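You operate a simulated robot arm through the tools that you are given. There is no shell and no other tool.

You run a simulated robot arm. Do the job below in one go: nothing can be reset, and whatever is moved stays where it is left.

JOB
Tighten both fitted nuts about a quarter turn with the small socket.
Fine: board knob on first, off again after both; socket back in its slot. Set down upright: small socket.

The check looks at the end state, three seconds after you hand in, the way a careful person would. Anything else that was tipped, shoved, dropped, spilled or broken makes it a failure.

ROBOT AND FRAMES
A 6-joint arm with a two-finger parallel gripper, fixed in place. Base frame: the origin is at the foot of the arm, x ahead of it, y to its left, z up. Lengths are in mm, angles in degrees, forces in N, time in s.
With the tool pointing down near the work surface it reaches from about 460 to 880 mm from the base axis. Its first joint turns from -115.0 to 115.0 degrees. Payload 4.2 kg.
The TCP is the grasp point between the finger pads, 23 mm short of the fingertips. In the tool frame z runs along the fingers and y along their closing line. The gripper opens to 94 mm. The fingers are 38 mm wide and 10 mm thick; the gripper's body (54 by 96 mm) begins 39 mm behind the TCP.
Orientation is that of the tool frame in the base frame, as a unit quaternion [x, y, z, w]. With the fingers straight down and closing along the base's y, the tool's x points along the base's -x, its y along +y and its z along -z.

CONTROLS
- The arm moves only by the tool drive_tool. Its arguments are lists of equal length, an entry for each row: "slide": the shift along the base's x, y, z in mm, a list of three; "delta_rot": the turn, a rotation vector about the base's x, y, z in degrees, a list of three; "fingers": the finger opening in mm, from 0 to 94. In form: {"slide": [[x, y, z], ...], "delta_rot": [[ax, ay, az], ...], "fingers": [fingers, ...]}. A call has 1 to 20 rows; each row is the pose to reach, as a shift and turn from the pose commanded when the call began. Rows are played at 5 a second. More than 50 mm and 8.6 degrees between two rows, or a gripper value outside its range, and nothing of the call is played. A pose out of reach is approached as far as the arm can. The call stops where the force on the tool passes 40 N (or 10 N more than at its start, if that is more) or the arm is blocked; 0.2 s more then pass. Each finger travels about 108 mm/s and halts on what it meets, pressing with about 34 N; the grip force reading is that of the motor and also rises with nothing between the fingers. The clock runs only during rows and for 0.2 s after the last one: add rows that repeat a pose to give the fingers time. It gives the time, the measured TCP pose, the force on the tool (base axes), the opening and the grip force at its end, in the units of the frame above (readings bear some noise), with the torque about the TCP (base axes, N m) and any sound that the robot's microphone picked up.
- Cameras (640 x 400 px; columns grow to the right, rows downward): "scene" is fixed at [48.2, -651.4, 1479.5]; the picture's right is [0.85, -0.53, 0.00], its down [-0.20, -0.33, -0.92] and it looks along [0.49, 0.78, -0.38] (base axes); focal length 355 px, centre (320, 200). "wrist" rides on the gripper at [86, 16, -74] in the tool frame; the picture's right is [-0.18, 0.98, 0.00], its down [-0.58, -0.11, -0.81] and it looks along [-0.79, -0.15, 0.59] (tool axes); focal length 243 px, centre (320, 200). There is no depth. A picture from a camera that has moved, and an enlarged one, comes with that camera's place and axes in the base frame and with its lens.
- get_image(camera): a new picture of that camera. It takes no simulated time.
- lift_body(by): slides the trunk up (or, below 0, down) by that many mm; the arm rides with it, the base frame stays. It gives what a move gives, with no picture.
- enlarge(camera, box): a new picture of the part [left, top, right, bottom] of that camera's present view, enlarged. It takes no simulated time.
- job_done(): hands the job in; it is judged then, once.

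Nothing tells you positions but the pictures and the camera data. Unless the task says otherwise, let go and move clear before handing in.

The tools are called after "Call:" by a JSON object that holds its "name" and its "arguments". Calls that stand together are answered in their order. drive_tool: Moves the arm, as the interface text tells. Its arguments: {"type":"object","properties":{"slide":{"type":"array"},"delta_rot":{"type":"array"},"fingers":{"type":"array"}},"required":["slide","delta_rot","fingers"]} The other tools are called the same way: lift_body (by) slides the trunk up or down; get_image (camera) takes a picture; enlarge (camera, box) takes an enlarged picture of a part of a camera's view; job_done () hands the job in.

At the start:

```text
time: 0.0
position: [467.0, 184.5, 1207.8]
ee_rot: [-0.001, 1.0, 0.0, 0.0]
contact_force: [0.8, 0.4, 0.3]
ft_torque: [0.01, 0.0, 0.0]
width: 93.9
finger_force: 0.1
trunk travel left (down, up): [-775.0, 215.0]
```

scene: 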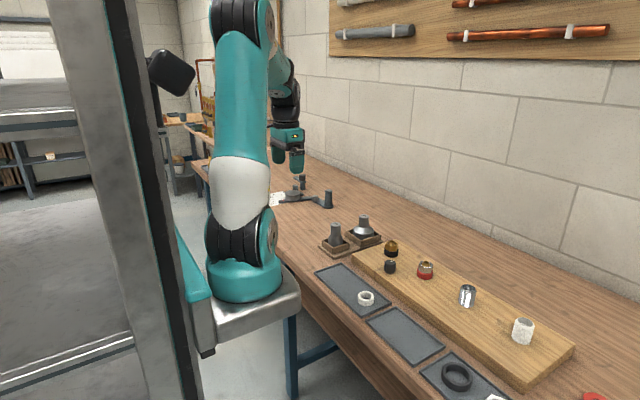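
wrist: 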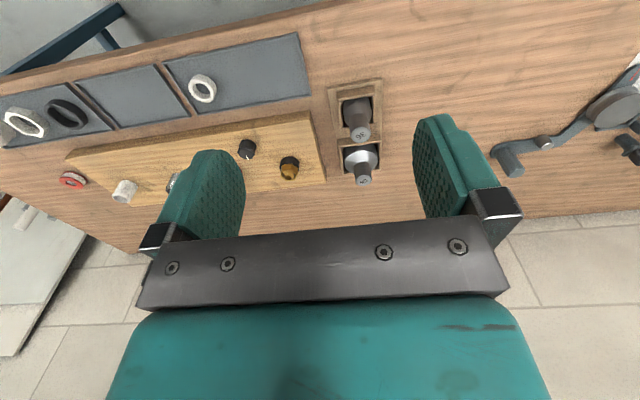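

I see a bench with a wooden board carrying several pipe stubs or nuts, two sockets in slots, trays with loose nuts, and a valve-like lever arm farther along. I'll look at details before moving.

Call:
{"name": "enlarge", "arguments": {"camera": "scene", "box": [300, 200, 460, 300]}}

Call:
{"name": "enlarge", "arguments": {"camera": "scene", "box": [380, 230, 640, 400]}}

Call:
{"name": "enlarge", "arguments": {"camera": "wrist", "box": [200, 60, 420, 200]}}

Call:
{"name": "enlarge", "arguments": {"camera": "wrist", "box": [0, 40, 220, 220]}}

Call:
{"name": "enlarge", "arguments": {"camera": "scene", "box": [240, 150, 360, 225]}}

```text
4.00 times, centred on (380, 250) of scene
camera zoom: at [48.2, -651.4, 1479.5], right [0.85, -0.53, 0.0], down [-0.2, -0.33, -0.92], along [0.49, 0.78, -0.38], focal length 1421 px, centre (80, 0)
```

zoom: 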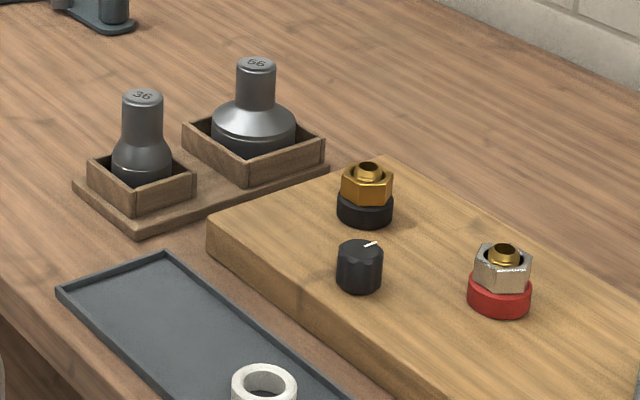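

```text
2.35 times, centred on (510, 315) of scene
camera zoom: at [48.2, -651.4, 1479.5], right [0.85, -0.53, 0.0], down [-0.2, -0.33, -0.92], along [0.49, 0.78, -0.38], focal length 836 px, centre (-127, -71)
```

zoom: 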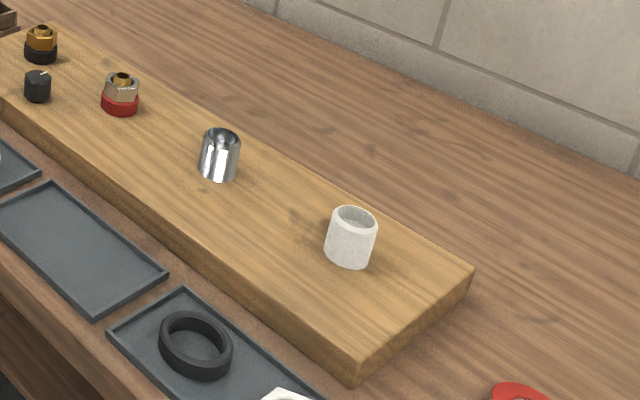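

```text
2.86 times, centred on (310, 130) of wrist
camera zoom: at [381.5, 201.1, 1282.3], right [0.18, 0.98, 0.0], down [0.58, -0.11, 0.81], along [0.79, -0.15, -0.59], focal length 693 px, centre (349, 400)
```

zoom: 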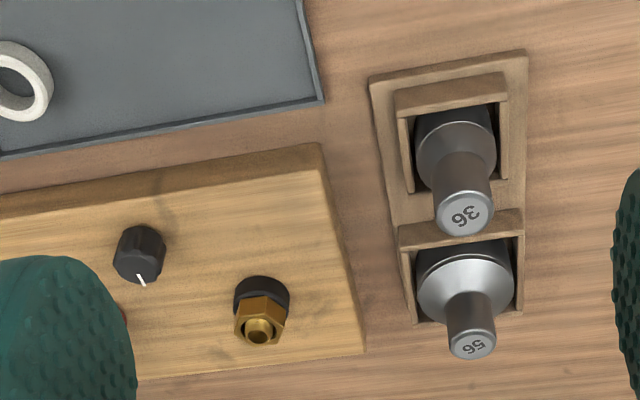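

```text
2.22 times, centred on (110, 130) of wrist
camera zoom: at [381.5, 201.1, 1282.3], right [0.18, 0.98, 0.0], down [0.58, -0.11, 0.81], along [0.79, -0.15, -0.59], focal length 539 px, centre (787, 356)
```

zoom: 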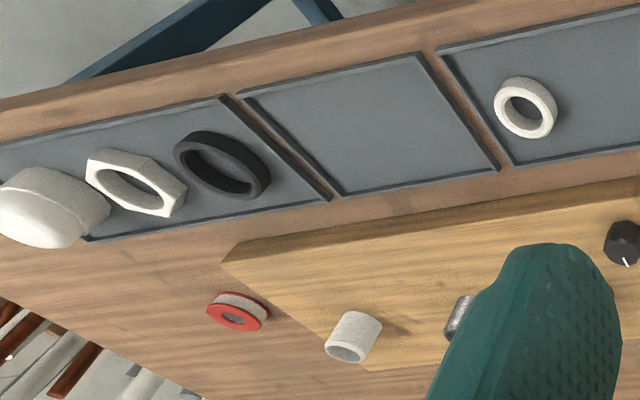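

```text
5.33 times, centred on (300, 188) of scene
camera zoom: at [48.2, -651.4, 1479.5], right [0.85, -0.53, 0.0], down [-0.2, -0.33, -0.92], along [0.49, 0.78, -0.38], focal length 1894 px, centre (427, 267)
```

zoom: 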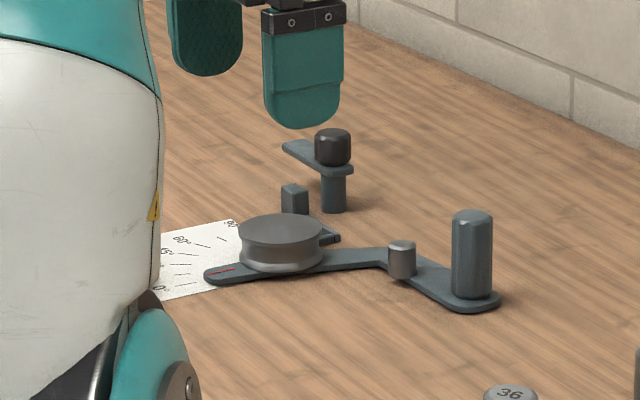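

From two views I place the small socket ("36") top near (654, 219, 953). The knob is near (690, -9, 917), and the nuts are near (761, 61) and (766, -73). I'll move high over the board for a closer look.

Call:
{"name": "drive_tool", "arguments": {"slide": [[29, -20, -16], [58, -41, -32], [87, -62, -48], [116, -82, -64], [145, -103, -80], [174, -124, -96], [203, -144, -112], [203, -144, -112]], "delta_rot": [[0, 0, 0], [0, 0, 0], [0, 0, 0], [0, 0, 0], [0, 0, 0], [0, 0, 0], [0, 0, 0], [0, 0, 0]], "fingers": [94, 94, 94, 94, 94, 94, 94, 94]}}

Call:
{"name": "get_image", "arguments": {"camera": "wrist"}}

Call:
{"name": "get_image", "arguments": {"camera": "scene"}}

```text
time: 1.8
position: [671.7, 41.4, 1096.6]
ee_rot: [0.0, 1.0, 0.0, 0.001]
contact_force: [-1.0, -0.1, 0.9]
ft_torque: [-0.01, -0.01, 0.0]
width: 94.2
finger_force: 0.0
trunk travel left (down, up): [-775.0, 215.0]
```

```text
taken
camera wrist: at [586.3, 56.9, 1170.6], right [0.18, 0.98, 0.0], down [0.58, -0.11, 0.81], along [0.79, -0.15, -0.59], focal length 243 px, centre (320, 200)
```

wrist: 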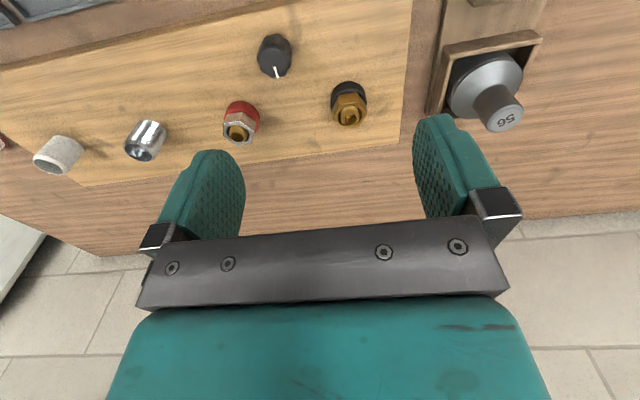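

```text
taken
```

scene: 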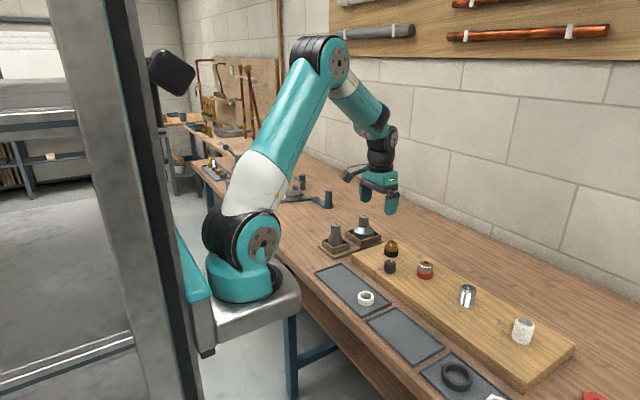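

The arm moved cleanly, and the board, both nuts and the knob are now in the wrist view. I'll enlarge these to read the nut and knob details.

Call:
{"name": "enlarge", "arguments": {"camera": "wrist", "box": [200, 70, 300, 170]}}

Call:
{"name": "enlarge", "arguments": {"camera": "wrist", "box": [300, 60, 400, 140]}}

Call:
{"name": "enlarge", "arguments": {"camera": "wrist", "box": [230, 20, 330, 90]}}

Call:
{"name": "enlarge", "arguments": {"camera": "scene", "box": [370, 225, 450, 285]}}

```text
4.00 times, centred on (250, 120) of wrist
camera zoom: at [586.3, 56.9, 1170.6], right [0.18, 0.98, 0.0], down [0.58, -0.11, 0.81], along [0.79, -0.15, -0.59], focal length 970 px, centre (600, 520)
```

zoom: 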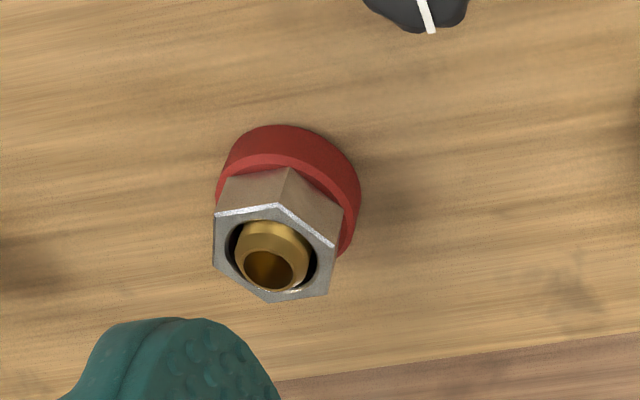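

```text
5.00 times, centred on (350, 100) of wrist
camera zoom: at [586.3, 56.9, 1170.6], right [0.18, 0.98, 0.0], down [0.58, -0.11, 0.81], along [0.79, -0.15, -0.59], focal length 1213 px, centre (170, 700)
```

zoom: 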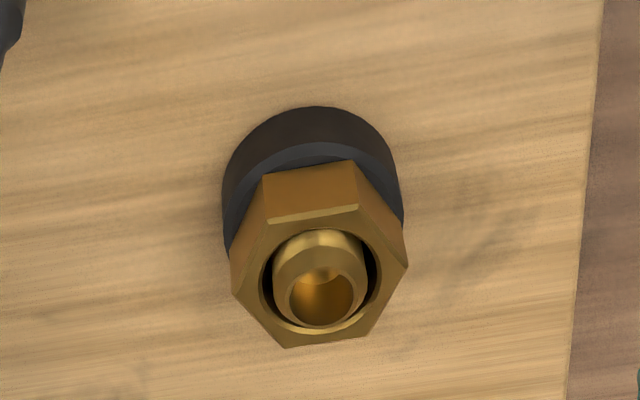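

```text
5.71 times, centred on (280, 55) of wrist
camera zoom: at [586.3, 56.9, 1170.6], right [0.18, 0.98, 0.0], down [0.58, -0.11, 0.81], along [0.79, -0.15, -0.59], focal length 1386 px, centre (549, 1029)
```

zoom: 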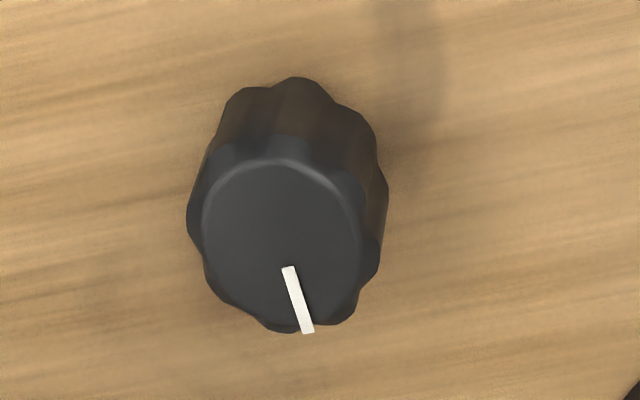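

```text
6.67 times, centred on (410, 255) of scene
camera zoom: at [48.2, -651.4, 1479.5], right [0.85, -0.53, 0.0], down [-0.2, -0.33, -0.92], along [0.49, 0.78, -0.38], focal length 2368 px, centre (-280, -167)
```

zoom: 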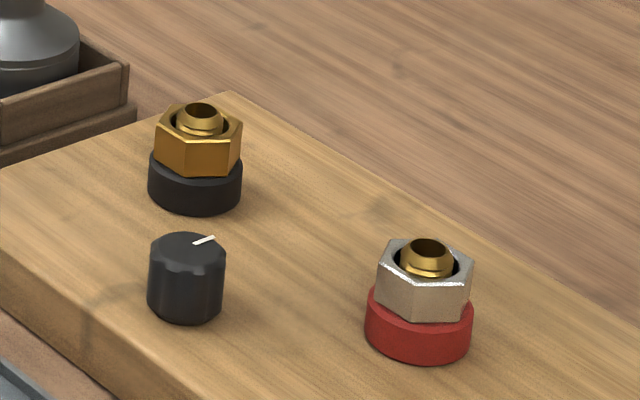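

Both nuts look like 36 mm hexes with corners along ±y, tops near z 924, at about (760, 60) and (760, -80). The knob pointer points along +x. I'll drop lower over the knob for accurate positions and to look for markings.

Call:
{"name": "drive_tool", "arguments": {"slide": [[7, -17, -30], [14, -34, -60], [19, -50, -90], [19, -50, -90]], "delta_rot": [[0, 0, 0], [0, 0, 0], [0, 0, 0], [0, 0, 0]], "fingers": [94, 94, 94, 94]}}

Call:
{"name": "get_image", "arguments": {"camera": "wrist"}}

Call:
{"name": "get_image", "arguments": {"camera": "scene"}}

```text
time: 2.8
position: [688.7, -7.8, 1007.3]
ee_rot: [-0.001, 1.0, -0.001, -0.001]
contact_force: [-0.6, 0.3, -1.0]
ft_torque: [0.0, 0.01, 0.03]
width: 94.1
finger_force: 0.0
trunk travel left (down, up): [-775.0, 215.0]
```

```text
taken
camera wrist: at [603.7, 7.7, 1081.5], right [0.18, 0.98, 0.0], down [0.58, -0.11, 0.81], along [0.79, -0.15, -0.59], focal length 243 px, centre (320, 200)
```

wrist: 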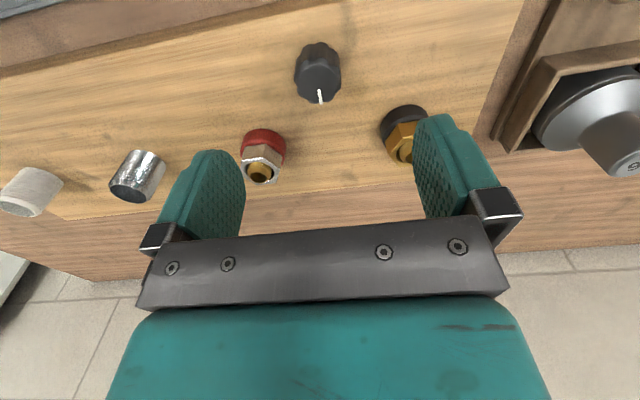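

```text
taken
```

scene: 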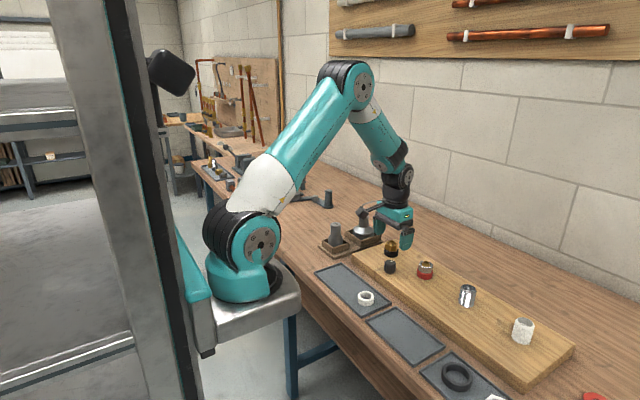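

Call:
{"name": "enlarge", "arguments": {"camera": "wrist", "box": [270, 30, 370, 110]}}

Call:
{"name": "enlarge", "arguments": {"camera": "wrist", "box": [220, 110, 310, 200]}}

Call:
{"name": "enlarge", "arguments": {"camera": "wrist", "box": [340, 80, 460, 180]}}

```text
5.00 times, centred on (320, 70) of wrist
camera zoom: at [603.7, 7.7, 1081.5], right [0.18, 0.98, 0.0], down [0.58, -0.11, 0.81], along [0.79, -0.15, -0.59], focal length 1213 px, centre (320, 850)
```

zoom: 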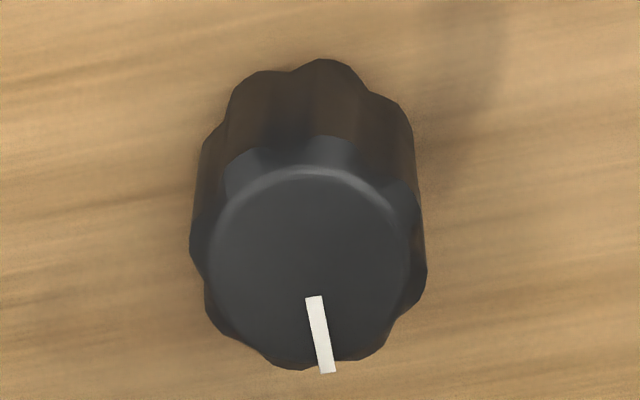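

```text
4.44 times, centred on (265, 155) of wrist
camera zoom: at [603.7, 7.7, 1081.5], right [0.18, 0.98, 0.0], down [0.58, -0.11, 0.81], along [0.79, -0.15, -0.59], focal length 1078 px, centre (564, 400)
```

zoom: 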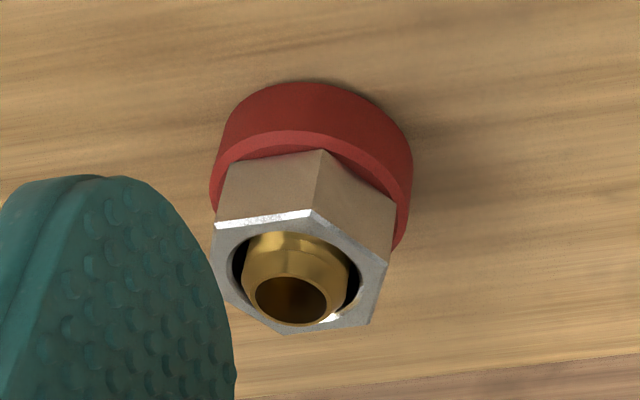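

```text
4.00 times, centred on (400, 130) of wrist
camera zoom: at [603.7, 7.7, 1081.5], right [0.18, 0.98, 0.0], down [0.58, -0.11, 0.81], along [0.79, -0.15, -0.59], focal length 970 px, centre (0, 480)
```

zoom: 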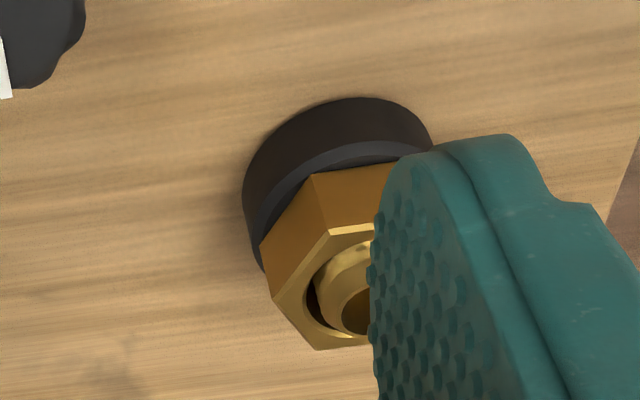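

The knob is at about (689, -9.5), top 918, about 33 mm wide, with no markings. I'll lower around it and close on it, then turn while watching torque and sound.

Call:
{"name": "drive_tool", "arguments": {"slide": [[0, 0, -20], [0, 0, -40], [0, 0, -60], [0, 0, -72], [0, 0, -82], [0, 0, -82]], "delta_rot": [[0, 0, 0], [0, 0, 0], [0, 0, 0], [0, 0, 0], [0, 0, 0], [0, 0, 0]], "fingers": [80, 70, 60, 60, 60, 60]}}

Call:
{"name": "get_image", "arguments": {"camera": "wrist"}}

Call:
{"name": "enlarge", "arguments": {"camera": "scene", "box": [350, 200, 470, 290]}}

```text
time: 4.2
position: [688.7, -9.3, 923.7]
ee_rot: [0.0, 1.0, 0.0, 0.001]
contact_force: [1.4, 0.6, 0.1]
ft_torque: [-0.05, -0.01, 0.01]
width: 59.8
finger_force: 0.1
trunk travel left (down, up): [-775.0, 215.0]
```

```text
taken
camera wrist: at [603.5, 6.9, 997.9], right [0.18, 0.98, 0.0], down [0.58, -0.11, 0.81], along [0.79, -0.15, -0.59], focal length 243 px, centre (320, 200)
```

wrist: 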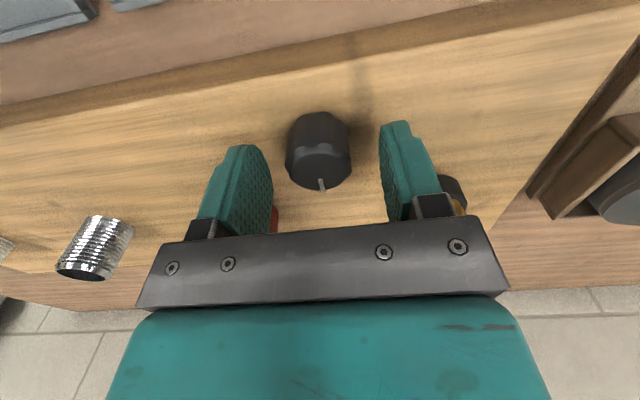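

```text
4.44 times, centred on (410, 245) of scene
camera zoom: at [48.2, -651.4, 1479.5], right [0.85, -0.53, 0.0], down [-0.2, -0.33, -0.92], along [0.49, 0.78, -0.38], focal length 1579 px, centre (-80, 0)
```

zoom: 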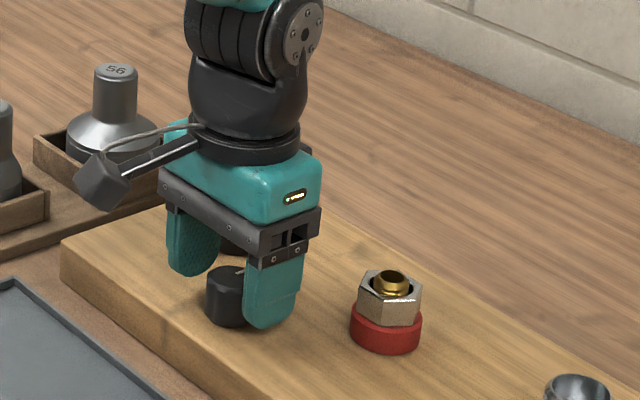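

The knob sits centred between the fingers. I'll close on it gently and then turn a small amount clockwise to feel it.

Call:
{"name": "drive_tool", "arguments": {"slide": [[0, 0, 0], [0, 0, 0], [0, 0, 0], [0, 0, 0]], "delta_rot": [[0, 0, 0], [0, 0, 0], [0, 0, 0], [0, 0, 0]], "fingers": [45, 30, 28, 28]}}

```text
time: 5.2
position: [689.5, -9.4, 923.2]
ee_rot: [0.0, 1.0, 0.0, 0.0]
contact_force: [-0.5, -6.8, -2.2]
ft_torque: [0.22, -0.07, 0.0]
width: 32.7
finger_force: 45.3
trunk travel left (down, up): [-775.0, 215.0]
```

Call:
{"name": "drive_tool", "arguments": {"slide": [[0, 0, 0], [0, 0, 0], [0, 0, 0], [0, 0, 0], [0, 0, 0]], "delta_rot": [[0, 0, -6], [0, 0, -12], [0, 0, -18], [0, 0, -24], [0, 0, -30]], "fingers": [28, 28, 28, 28, 28]}}

Call:
{"name": "get_image", "arguments": {"camera": "wrist"}}

Call:
{"name": "enlarge", "arguments": {"camera": "scene", "box": [350, 200, 470, 290]}}

```text
time: 6.4
position: [688.9, -10.2, 923.8]
ee_rot: [0.26, 0.966, 0.0, 0.0]
contact_force: [1.7, -7.7, 3.6]
ft_torque: [-0.28, 0.83, 0.03]
width: 32.4
finger_force: 44.9
trunk travel left (down, up): [-775.0, 215.0]
```

```text
taken
camera wrist: at [623.4, 47.7, 998.0], right [0.65, 0.76, 0.0], down [0.45, -0.39, 0.81], along [0.61, -0.53, -0.59], focal length 243 px, centre (320, 200)
```

wrist: 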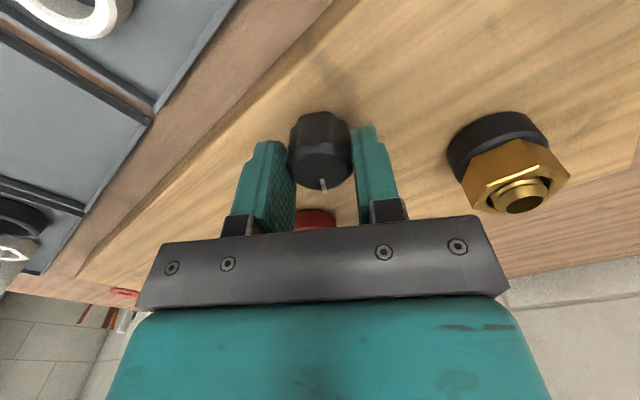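

```text
4.44 times, centred on (410, 245) of scene
camera zoom: at [48.2, -651.4, 1479.5], right [0.85, -0.53, 0.0], down [-0.2, -0.33, -0.92], along [0.49, 0.78, -0.38], focal length 1579 px, centre (-80, 0)
```

zoom: 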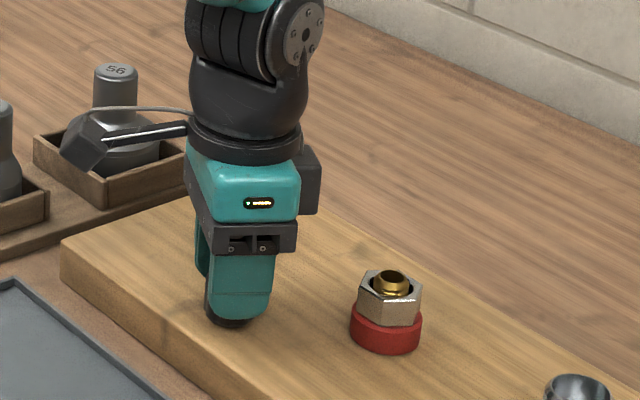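

The knob turns with the gripper with almost no resistance and no sound yet. I'll continue clockwise.

Call:
{"name": "drive_tool", "arguments": {"slide": [[0, 0, 0], [0, 0, 0], [0, 0, 0], [0, 0, 0], [0, 0, 0], [0, 0, 0]], "delta_rot": [[0, 0, -5], [0, 0, -10], [0, 0, -15], [0, 0, -20], [0, 0, -25], [0, 0, -30]], "fingers": [28, 28, 28, 28, 28, 28]}}

Call:
{"name": "get_image", "arguments": {"camera": "wrist"}}

Call:
{"name": "get_image", "arguments": {"camera": "scene"}}

```text
time: 7.8
position: [689.8, -9.7, 924.1]
ee_rot: [0.5, 0.866, 0.001, 0.0]
contact_force: [2.6, -3.4, -8.8]
ft_torque: [-0.07, -0.45, -0.04]
width: 32.6
finger_force: 45.2
trunk travel left (down, up): [-775.0, 215.0]
```

```text
taken
camera wrist: at [661.2, 73.7, 998.0], right [0.94, 0.33, 0.0], down [0.2, -0.56, 0.81], along [0.27, -0.76, -0.59], focal length 243 px, centre (320, 200)
```

wrist: 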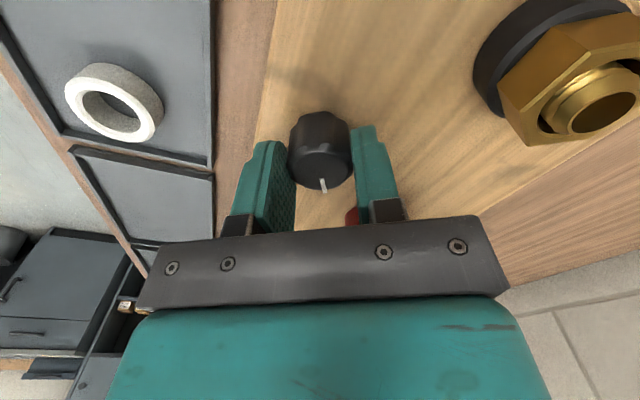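

```text
taken
```

scene: 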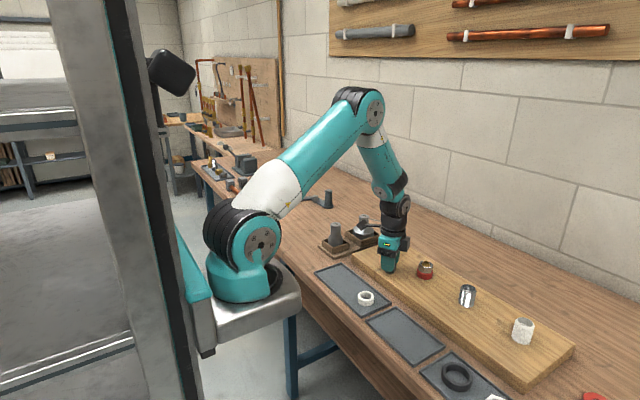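

Call:
{"name": "drive_tool", "arguments": {"slide": [[0, 0, 0], [0, 0, 0], [0, 0, 0], [0, 0, 0], [0, 0, 0], [0, 0, 0]], "delta_rot": [[0, 0, -5], [0, 0, -10], [0, 0, -15], [0, 0, -20], [0, 0, -25], [0, 0, -30]], "fingers": [28, 28, 28, 28, 28, 28]}}

Call:
{"name": "get_image", "arguments": {"camera": "wrist"}}

Call:
{"name": "get_image", "arguments": {"camera": "scene"}}

```text
time: 9.2
position: [689.7, -9.2, 924.4]
ee_rot: [0.708, 0.707, 0.0, 0.0]
contact_force: [4.5, -2.8, -6.7]
ft_torque: [0.22, 0.12, 0.04]
width: 32.5
finger_force: 44.3
trunk travel left (down, up): [-775.0, 215.0]
```

```text
taken
camera wrist: at [707.1, 77.3, 998.0], right [0.98, -0.19, 0.0], down [-0.11, -0.58, 0.81], along [-0.15, -0.79, -0.59], focal length 243 px, centre (320, 200)
```

wrist: 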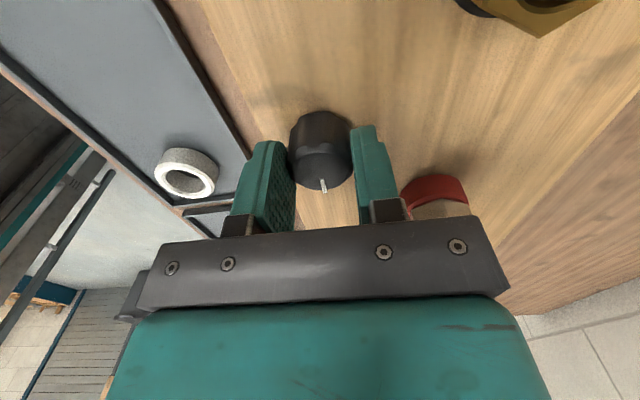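

```text
taken
```

scene: 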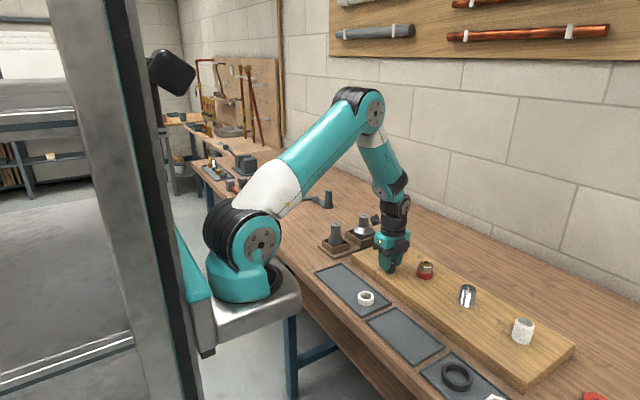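

Call:
{"name": "drive_tool", "arguments": {"slide": [[0, 0, 0], [0, 0, 0], [0, 0, 0], [0, 0, 0]], "delta_rot": [[0, 0, -4], [0, 0, -8], [0, 0, -12], [0, 0, -16]], "fingers": [28, 28, 28, 28]}}

Call:
{"name": "get_image", "arguments": {"camera": "wrist"}}

```text
time: 10.2
position: [690.5, -8.5, 924.1]
ee_rot: [0.799, 0.601, 0.002, 0.0]
contact_force: [8.3, 1.5, -4.3]
ft_torque: [-0.05, -0.13, 0.92]
width: 32.3
finger_force: 45.0
trunk travel left (down, up): [-775.0, 215.0]
```

```text
taken
camera wrist: at [730.3, 69.4, 998.4], right [0.89, -0.45, 0.0], down [-0.27, -0.53, 0.81], along [-0.36, -0.72, -0.59], focal length 243 px, centre (320, 200)
```

wrist: 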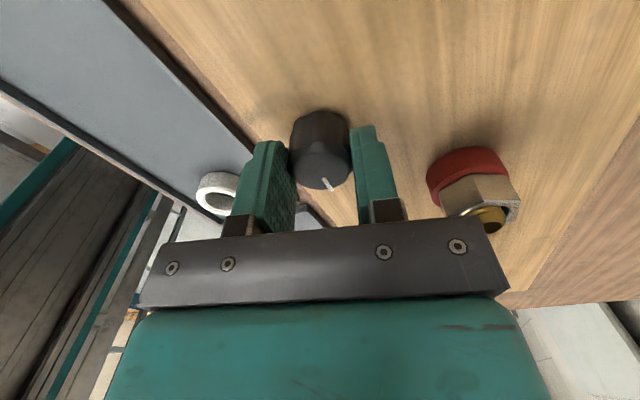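

The torque jumped to 0.92 N·m and the pointer slipped slightly, so there is a stop at about -95° clockwise. I'll turn back to check that the starting position is also a stop, which would confirm that start means off and clockwise means on.

Call:
{"name": "drive_tool", "arguments": {"slide": [[0, 0, 0], [0, 0, 0], [0, 0, 0], [0, 0, 0], [0, 0, 0], [0, 0, 0], [0, 0, 0], [0, 0, 0], [0, 0, 0], [0, 0, 0], [0, 0, 0], [0, 0, 0]], "delta_rot": [[0, 0, 7.5], [0, 0, 15], [0, 0, 22.5], [0, 0, 30], [0, 0, 37.5], [0, 0, 45], [0, 0, 52.5], [0, 0, 60], [0, 0, 67.5], [0, 0, 75], [0, 0, 82.5], [0, 0, 88]], "fingers": [28, 28, 28, 28, 28, 28, 28, 28, 28, 28, 28, 28]}}

Call:
{"name": "get_image", "arguments": {"camera": "wrist"}}

```text
time: 12.8
position: [688.1, -9.3, 924.4]
ee_rot: [0.155, 0.988, -0.001, 0.0]
contact_force: [1.6, -5.0, 0.8]
ft_torque: [-0.17, 0.02, 0.02]
width: 32.3
finger_force: 44.8
trunk travel left (down, up): [-775.0, 215.0]
```

```text
taken
camera wrist: at [612.8, 32.4, 998.3], right [0.48, 0.88, 0.0], down [0.52, -0.28, 0.81], along [0.71, -0.39, -0.59], focal length 243 px, centre (320, 200)
```

wrist: 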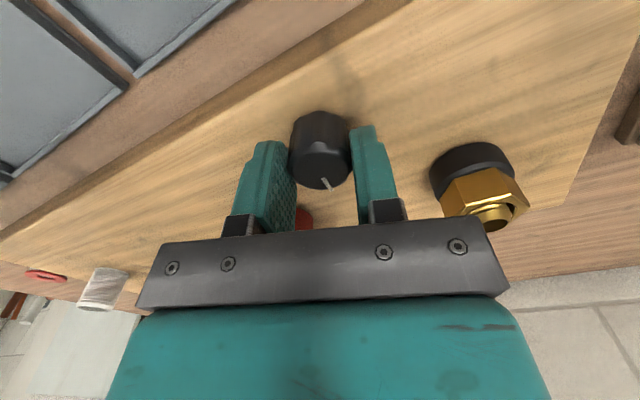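

Call:
{"name": "drive_tool", "arguments": {"slide": [[0, 0, 0], [0, 0, 0], [0, 0, 0], [0, 0, 0]], "delta_rot": [[0, 0, 4], [0, 0, 8], [0, 0, 12], [0, 0, 14]], "fingers": [28, 28, 28, 28]}}

Call:
{"name": "get_image", "arguments": {"camera": "wrist"}}

```text
time: 13.8
position: [688.9, -9.9, 925.1]
ee_rot: [0.035, 0.999, 0.001, -0.001]
contact_force: [-4.7, -9.1, 0.6]
ft_torque: [0.19, -0.03, -0.75]
width: 32.7
finger_force: 45.6
trunk travel left (down, up): [-775.0, 215.0]
```

```text
taken
camera wrist: at [604.3, 12.2, 998.2], right [0.25, 0.97, 0.0], down [0.57, -0.15, 0.81], along [0.78, -0.2, -0.59], focal length 243 px, centre (320, 200)
```

wrist: 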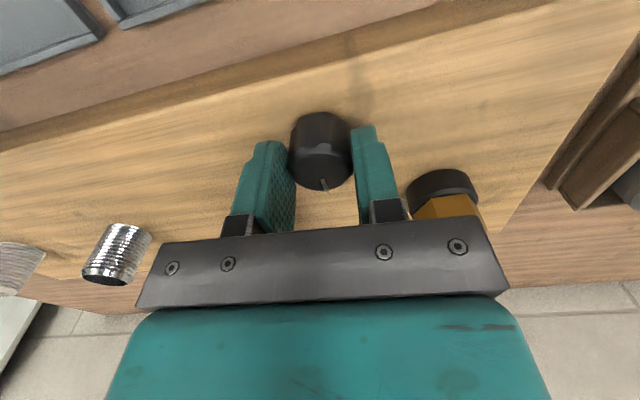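

The starting position is also a stop (-0.75 N·m), so start is off and clockwise is on. I'll turn it fully clockwise to on.

Call:
{"name": "drive_tool", "arguments": {"slide": [[0, 0, 0], [0, 0, 0], [0, 0, 0], [0, 0, 0], [0, 0, 0], [0, 0, 0], [0, 0, 0], [0, 0, 0], [0, 0, 0], [0, 0, 0], [0, 0, 0], [0, 0, 0], [0, 0, 0], [0, 0, 0]], "delta_rot": [[0, 0, -7.5], [0, 0, -15], [0, 0, -22.5], [0, 0, -30], [0, 0, -37.5], [0, 0, -45], [0, 0, -52.5], [0, 0, -60], [0, 0, -67.5], [0, 0, -75], [0, 0, -82.5], [0, 0, -90], [0, 0, -94], [0, 0, -97]], "fingers": [28, 28, 28, 28, 28, 28, 28, 28, 28, 28, 28, 28, 28, 28]}}

Call:
{"name": "get_image", "arguments": {"camera": "wrist"}}

```text
time: 16.8
position: [689.6, -8.7, 924.7]
ee_rot: [0.772, 0.636, 0.002, 0.0]
contact_force: [11.0, 2.2, -3.9]
ft_torque: [0.13, -0.11, 0.18]
width: 31.9
finger_force: 45.5
trunk travel left (down, up): [-775.0, 215.0]
```

```text
taken
camera wrist: at [723.3, 73.1, 998.4], right [0.93, -0.37, 0.0], down [-0.22, -0.55, 0.81], along [-0.3, -0.75, -0.59], focal length 243 px, centre (320, 200)
```

wrist: 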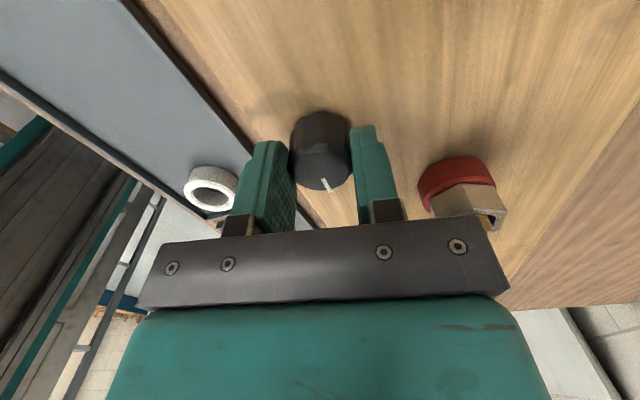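

The knob is at its clockwise stop, so it's on. I'll release, rise straight up, and check it from above.

Call:
{"name": "drive_tool", "arguments": {"slide": [[0, 0, 0], [0, 0, 0], [0, 0, 15], [0, 0, 45], [0, 0, 85], [0, 0, 125]], "delta_rot": [[0, 0, 0], [0, 0, 0], [0, 0, 0], [0, 0, 0], [0, 0, 0], [0, 0, 0]], "fingers": [45, 60, 60, 70, 80, 94]}}

Call:
{"name": "get_image", "arguments": {"camera": "wrist"}}

Call:
{"name": "enlarge", "arguments": {"camera": "scene", "box": [350, 215, 450, 285]}}

```text
time: 18.2
position: [693.0, -7.2, 1050.4]
ee_rot: [0.771, 0.636, 0.0, 0.0]
contact_force: [0.4, 0.5, 0.5]
ft_torque: [0.0, 0.07, -0.04]
width: 93.9
finger_force: 0.0
trunk travel left (down, up): [-775.0, 215.0]
```

```text
taken
camera wrist: at [725.6, 73.8, 1124.0], right [0.93, -0.37, 0.0], down [-0.22, -0.55, 0.81], along [-0.3, -0.75, -0.59], focal length 243 px, centre (320, 200)
```

wrist: 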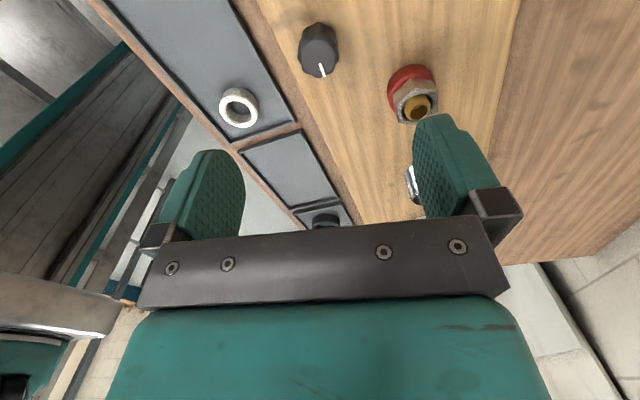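

```text
5.71 times, centred on (400, 250) of scene
camera zoom: at [48.2, -651.4, 1479.5], right [0.85, -0.53, 0.0], down [-0.2, -0.33, -0.92], along [0.49, 0.78, -0.38], focal length 2030 px, centre (-137, -86)
```

zoom: 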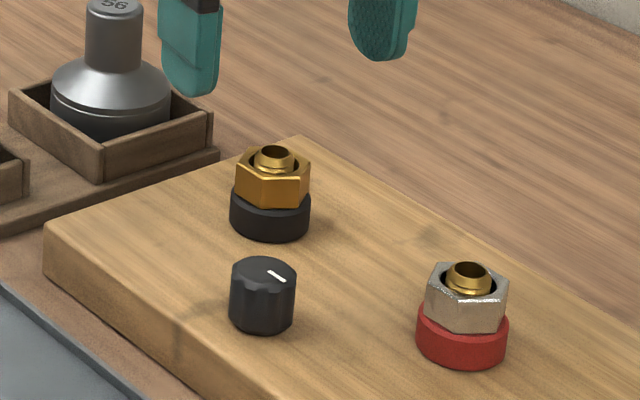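

The knob now points along -y, so it is on. Next I'll rotate back to zero yaw and move above the small socket for a close look.

Call:
{"name": "drive_tool", "arguments": {"slide": [[-2.5, 16, 0], [-5, 32, 0], [-7.5, 48, 0], [-10, 64, 0], [-12.5, 81, 0], [-15, 98, 0], [-17.5, 114, 0], [-20, 130, 0], [-22.5, 147, 0], [-25, 163, 0], [-27.5, 179, 0], [-30, 196, 0], [-32.5, 212, 0], [-35, 228.5, 0], [-35, 228.5, 0]], "delta_rot": [[0, 0, 7.2], [0, 0, 14.4], [0, 0, 21.6], [0, 0, 28.8], [0, 0, 36], [0, 0, 43.2], [0, 0, 50.4], [0, 0, 57.6], [0, 0, 64.8], [0, 0, 72], [0, 0, 79.2], [0, 0, 86.4], [0, 0, 93.6], [0, 0, 101], [0, 0, 101]], "fingers": [94, 94, 94, 94, 94, 94, 94, 94, 94, 94, 94, 94, 94, 94, 94]}}

Call:
{"name": "get_image", "arguments": {"camera": "wrist"}}

Call:
{"name": "enlarge", "arguments": {"camera": "wrist", "box": [240, 20, 400, 120]}}

Call:
{"name": "enlarge", "arguments": {"camera": "scene", "box": [310, 200, 400, 260]}}

```text
time: 21.4
position: [654.5, 220.8, 1048.0]
ee_rot: [-0.001, 1.0, -0.001, 0.0]
contact_force: [0.0, -0.7, -0.2]
ft_torque: [0.0, 0.03, 0.03]
width: 93.9
finger_force: 0.1
trunk travel left (down, up): [-775.0, 215.0]
```

```text
taken
camera wrist: at [568.3, 235.5, 1122.5], right [0.18, 0.98, 0.0], down [0.58, -0.11, 0.81], along [0.79, -0.15, -0.59], focal length 243 px, centre (320, 200)
```

wrist: 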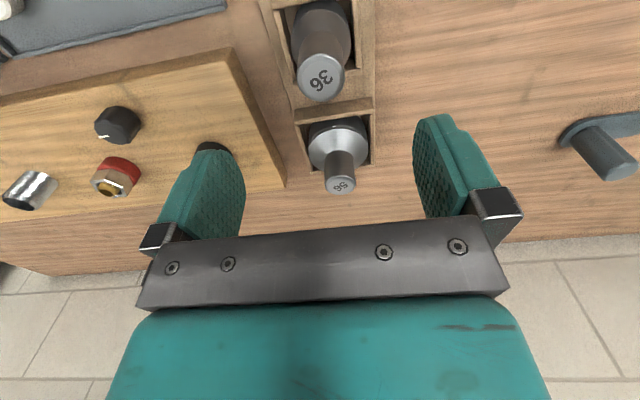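

```text
4.00 times, centred on (320, 70) of wrist
camera zoom: at [568.3, 235.5, 1122.5], right [0.18, 0.98, 0.0], down [0.58, -0.11, 0.81], along [0.79, -0.15, -0.59], focal length 970 px, centre (320, 720)
```

zoom: 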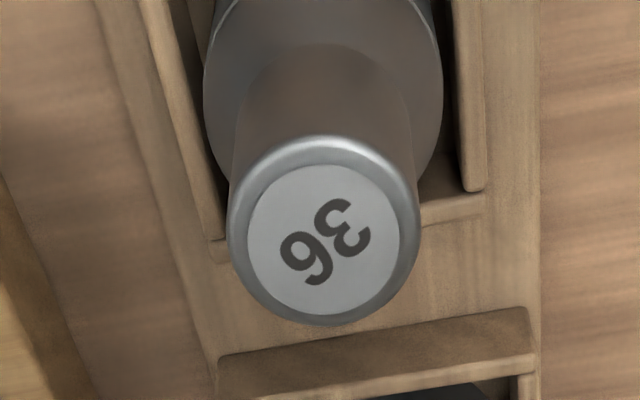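

```text
6.67 times, centred on (355, 230) of scene
camera zoom: at [48.2, -651.4, 1479.5], right [0.85, -0.53, 0.0], down [-0.2, -0.33, -0.92], along [0.49, 0.78, -0.38], focal length 2368 px, centre (87, 0)
```

zoom: 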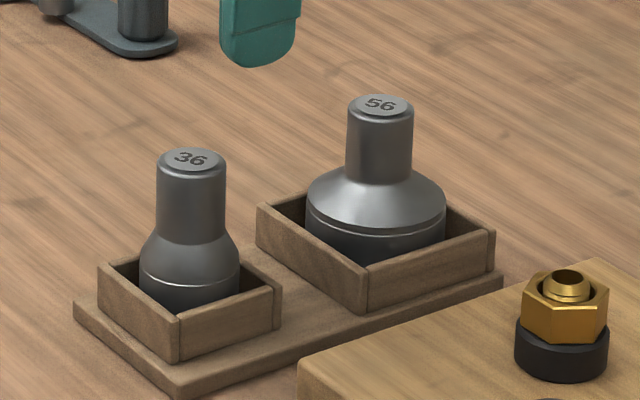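

The small "36" socket is upright in its slot, with its stem at about (654, 220), about 34 mm wide, top near 953. Its shoulder starts near z 915, so I'll grip at TCP z 940.

Call:
{"name": "drive_tool", "arguments": {"slide": [[0, 1, -25], [0, 1, -50], [0, 1, -75], [0, 1, -95], [0, 1, -108.8], [0, 1, -108.8]], "delta_rot": [[0, 0, 0], [0, 0, 0], [0, 0, 0], [0, 0, 0], [0, 0, 0], [0, 0, 0]], "fingers": [80, 70, 70, 70, 70, 70]}}

Call:
{"name": "get_image", "arguments": {"camera": "wrist"}}

Call:
{"name": "enlarge", "arguments": {"camera": "scene", "box": [300, 190, 400, 260]}}

```text
time: 22.8
position: [654.1, 220.7, 941.8]
ee_rot: [0.0, 1.0, 0.0, 0.001]
contact_force: [0.5, -0.3, -0.5]
ft_torque: [-0.01, -0.02, 0.0]
width: 70.1
finger_force: 0.0
trunk travel left (down, up): [-775.0, 215.0]
```

```text
taken
camera wrist: at [567.4, 235.6, 1014.4], right [0.18, 0.98, 0.0], down [0.58, -0.11, 0.81], along [0.79, -0.15, -0.59], focal length 243 px, centre (320, 200)
```

wrist: 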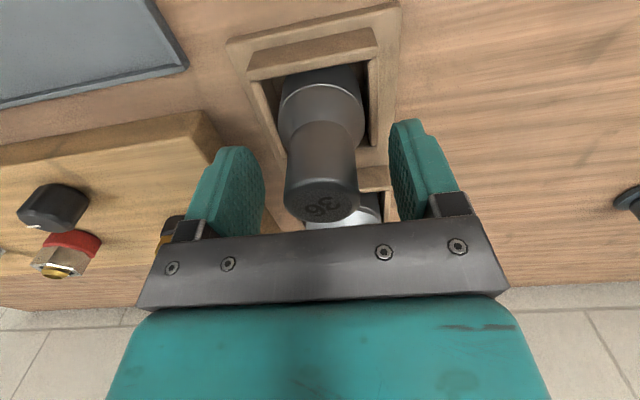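

```text
5.71 times, centred on (350, 225) of scene
camera zoom: at [48.2, -651.4, 1479.5], right [0.85, -0.53, 0.0], down [-0.2, -0.33, -0.92], along [0.49, 0.78, -0.38], focal length 2030 px, centre (149, 57)
```

zoom: 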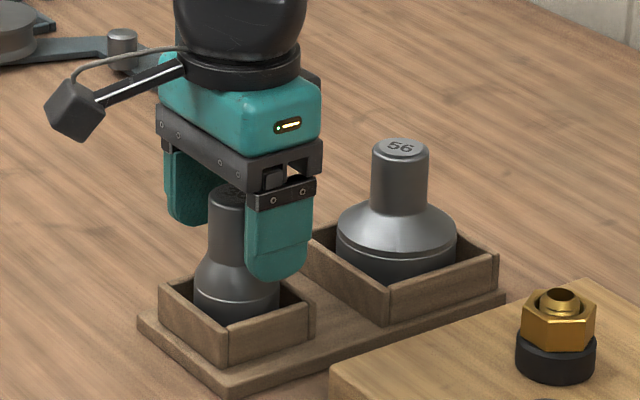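

Call:
{"name": "drive_tool", "arguments": {"slide": [[0, 0, 0], [0, 0, 0], [0, 0, 0], [0, 0, 0], [0, 0, 0]], "delta_rot": [[0, 0, 0], [0, 0, 0], [0, 0, 0], [0, 0, 0], [0, 0, 0]], "fingers": [50, 36, 28, 28, 28]}}

Call:
{"name": "get_image", "arguments": {"camera": "wrist"}}

```text
time: 24.0
position: [653.1, 219.2, 940.3]
ee_rot: [0.0, 1.0, 0.0, 0.0]
contact_force: [0.4, -0.1, 0.9]
ft_torque: [-0.08, -0.05, 0.0]
width: 34.2
finger_force: 33.6
trunk travel left (down, up): [-775.0, 215.0]
```

```text
taken
camera wrist: at [567.4, 235.6, 1014.5], right [0.18, 0.98, 0.0], down [0.58, -0.11, 0.81], along [0.79, -0.15, -0.59], focal length 243 px, centre (320, 200)
```

wrist: 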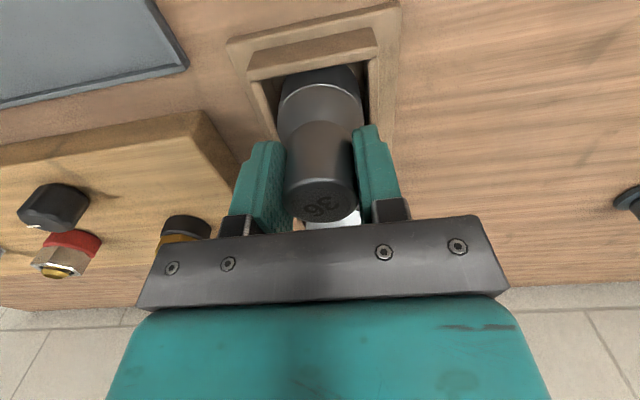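

The stem is gripped with no side force. The slot pose is TCP (654, 220, 940) at yaw 0. I'll lift straight up.

Call:
{"name": "drive_tool", "arguments": {"slide": [[0, 0, 8], [0, 0, 25], [0, 0, 45], [0, 0, 70], [0, 0, 100], [0, 0, 120], [0, 0, 120]], "delta_rot": [[0, 0, 0], [0, 0, 0], [0, 0, 0], [0, 0, 0], [0, 0, 0], [0, 0, 0], [0, 0, 0]], "fingers": [28, 28, 28, 28, 28, 28, 28]}}

Call:
{"name": "get_image", "arguments": {"camera": "wrist"}}

Call:
{"name": "enlarge", "arguments": {"camera": "scene", "box": [290, 140, 410, 260]}}

```text
time: 25.6
position: [655.6, 221.8, 1063.0]
ee_rot: [0.0, 1.0, 0.0, 0.0]
contact_force: [0.3, -0.5, -1.5]
ft_torque: [0.01, 0.02, 0.0]
width: 34.4
finger_force: 34.1
trunk travel left (down, up): [-775.0, 215.0]
```

```text
taken
camera wrist: at [569.8, 236.5, 1136.5], right [0.18, 0.98, 0.0], down [0.58, -0.11, 0.81], along [0.79, -0.15, -0.59], focal length 243 px, centre (320, 200)
```

wrist: 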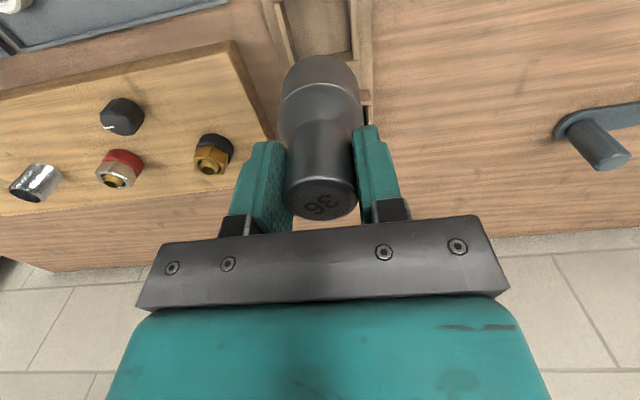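

```text
3.33 times, centred on (350, 200) of scene
camera zoom: at [48.2, -651.4, 1479.5], right [0.85, -0.53, 0.0], down [-0.2, -0.33, -0.92], along [0.49, 0.78, -0.38], focal length 1184 px, centre (220, 200)
```

zoom: 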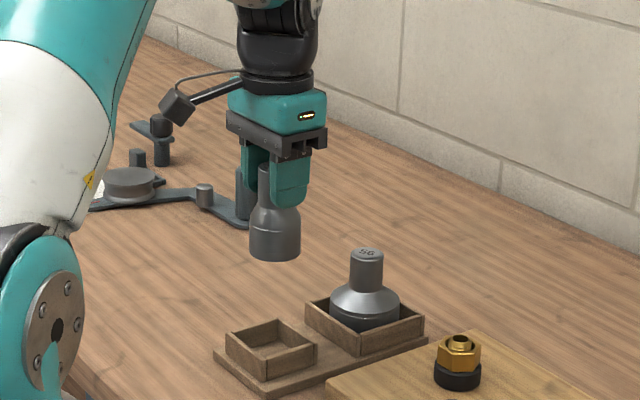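

The socket is held upright, with its bottom roughly 73 mm below the TCP. I'll carry it high to a hover over the brass nut (black collar).

Call:
{"name": "drive_tool", "arguments": {"slide": [[20, -30, 0], [42, -62, 0], [64, -96, 0], [86, -130, 0], [106, -160, 0], [106, -160, -20], [106, -160, -40], [106, -160, -40]], "delta_rot": [[0, 0, 0], [0, 0, 0], [0, 0, 0], [0, 0, 0], [0, 0, 0], [0, 0, 0], [0, 0, 0], [0, 0, 0]], "fingers": [28, 28, 28, 28, 28, 28, 28, 28]}}

Call:
{"name": "get_image", "arguments": {"camera": "wrist"}}

Call:
{"name": "enlarge", "arguments": {"camera": "scene", "box": [340, 170, 450, 280]}}

Call:
{"name": "enlarge", "arguments": {"camera": "wrist", "box": [240, 40, 400, 140]}}

```text
time: 27.4
position: [759.6, 60.2, 1021.1]
ee_rot: [0.0, 1.0, -0.001, 0.0]
contact_force: [0.1, 0.7, -2.0]
ft_torque: [0.0, 0.0, -0.01]
width: 33.9
finger_force: 33.6
trunk travel left (down, up): [-775.0, 215.0]
```

```text
taken
camera wrist: at [674.3, 76.5, 1094.9], right [0.18, 0.98, 0.0], down [0.58, -0.11, 0.81], along [0.79, -0.15, -0.59], focal length 243 px, centre (320, 200)
```

wrist: 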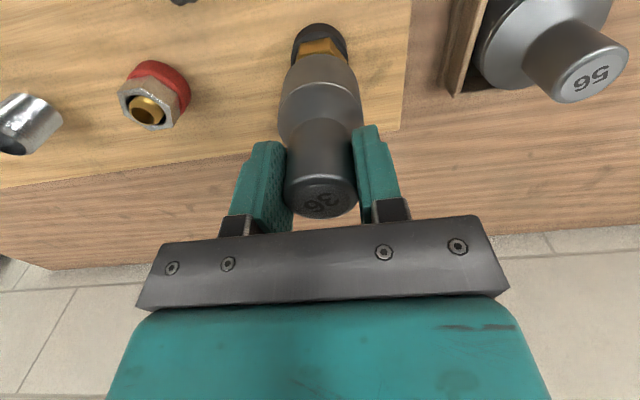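

```text
3.64 times, centred on (395, 225) of scene
camera zoom: at [48.2, -651.4, 1479.5], right [0.85, -0.53, 0.0], down [-0.2, -0.33, -0.92], along [0.49, 0.78, -0.38], focal length 1292 px, centre (47, 109)
```

zoom: 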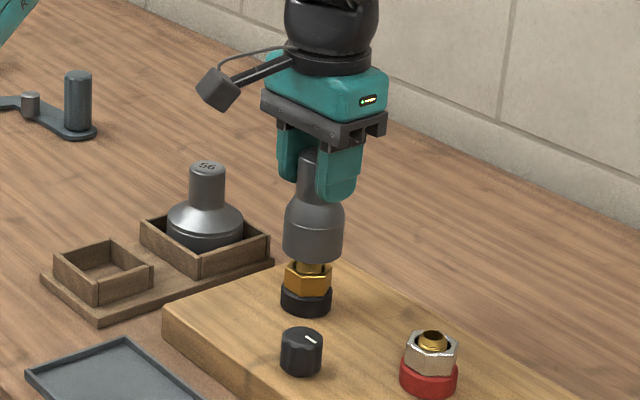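

```text
4.00 times, centred on (320, 90) of wrist
camera zoom: at [674.3, 76.5, 1094.9], right [0.18, 0.98, 0.0], down [0.58, -0.11, 0.81], along [0.79, -0.15, -0.59], focal length 970 px, centre (320, 640)
```

zoom: 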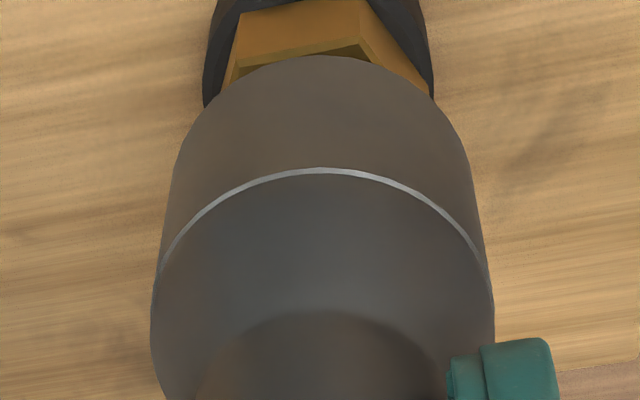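

The socket is above the brass nut, aligned to within about a millimetre in both views. I'll lower slowly and watch the force for first contact.

Call:
{"name": "drive_tool", "arguments": {"slide": [[0, 0, -8], [0, 0, -14], [0, 0, -18], [0, 0, -20], [0, 0, -22], [0, 0, -22]], "delta_rot": [[0, 0, 0], [0, 0, 0], [0, 0, 0], [0, 0, 0], [0, 0, 0], [0, 0, 0]], "fingers": [28, 28, 28, 28, 28, 28]}}

Call:
{"name": "enlarge", "arguments": {"camera": "scene", "box": [350, 190, 430, 270]}}

Call:
{"name": "enlarge", "arguments": {"camera": "wrist", "box": [270, 10, 370, 90]}}

```text
time: 28.7
position: [762.8, 61.6, 1003.9]
ee_rot: [0.0, 1.0, 0.001, 0.005]
contact_force: [-2.2, -1.3, 15.6]
ft_torque: [-0.3, 0.26, -0.01]
width: 34.2
finger_force: 34.1
trunk travel left (down, up): [-775.0, 215.0]
stopped in row 6: the force on the tool passed its limit at 41 N (the readings are from after the stop); the commanded pose is now the measured one
```

```text
5.00 times, centred on (390, 230) of scene
camera zoom: at [48.2, -651.4, 1479.5], right [0.85, -0.53, 0.0], down [-0.2, -0.33, -0.92], along [0.49, 0.78, -0.38], focal length 1776 px, centre (-30, 50)
```

zoom: 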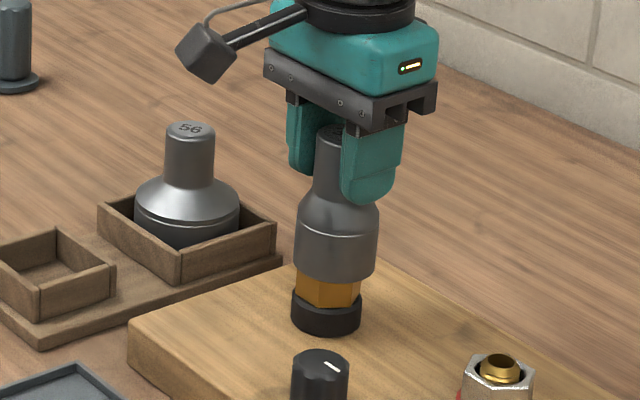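

```text
5.00 times, centred on (320, 50) of wrist
camera zoom: at [676.0, 76.5, 1076.3], right [0.18, 0.98, 0.01], down [0.57, -0.11, 0.81], along [0.8, -0.15, -0.58], focal length 1213 px, centre (320, 950)
```

zoom: 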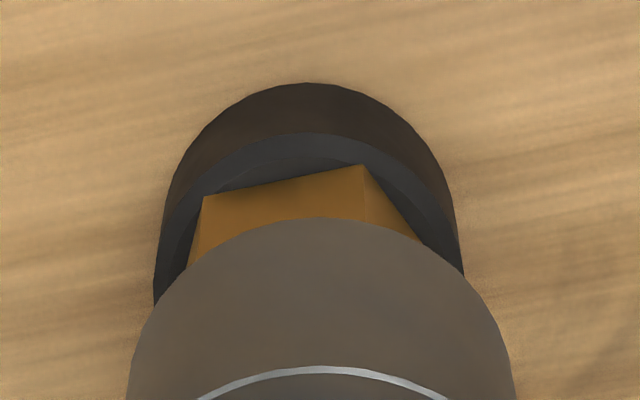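

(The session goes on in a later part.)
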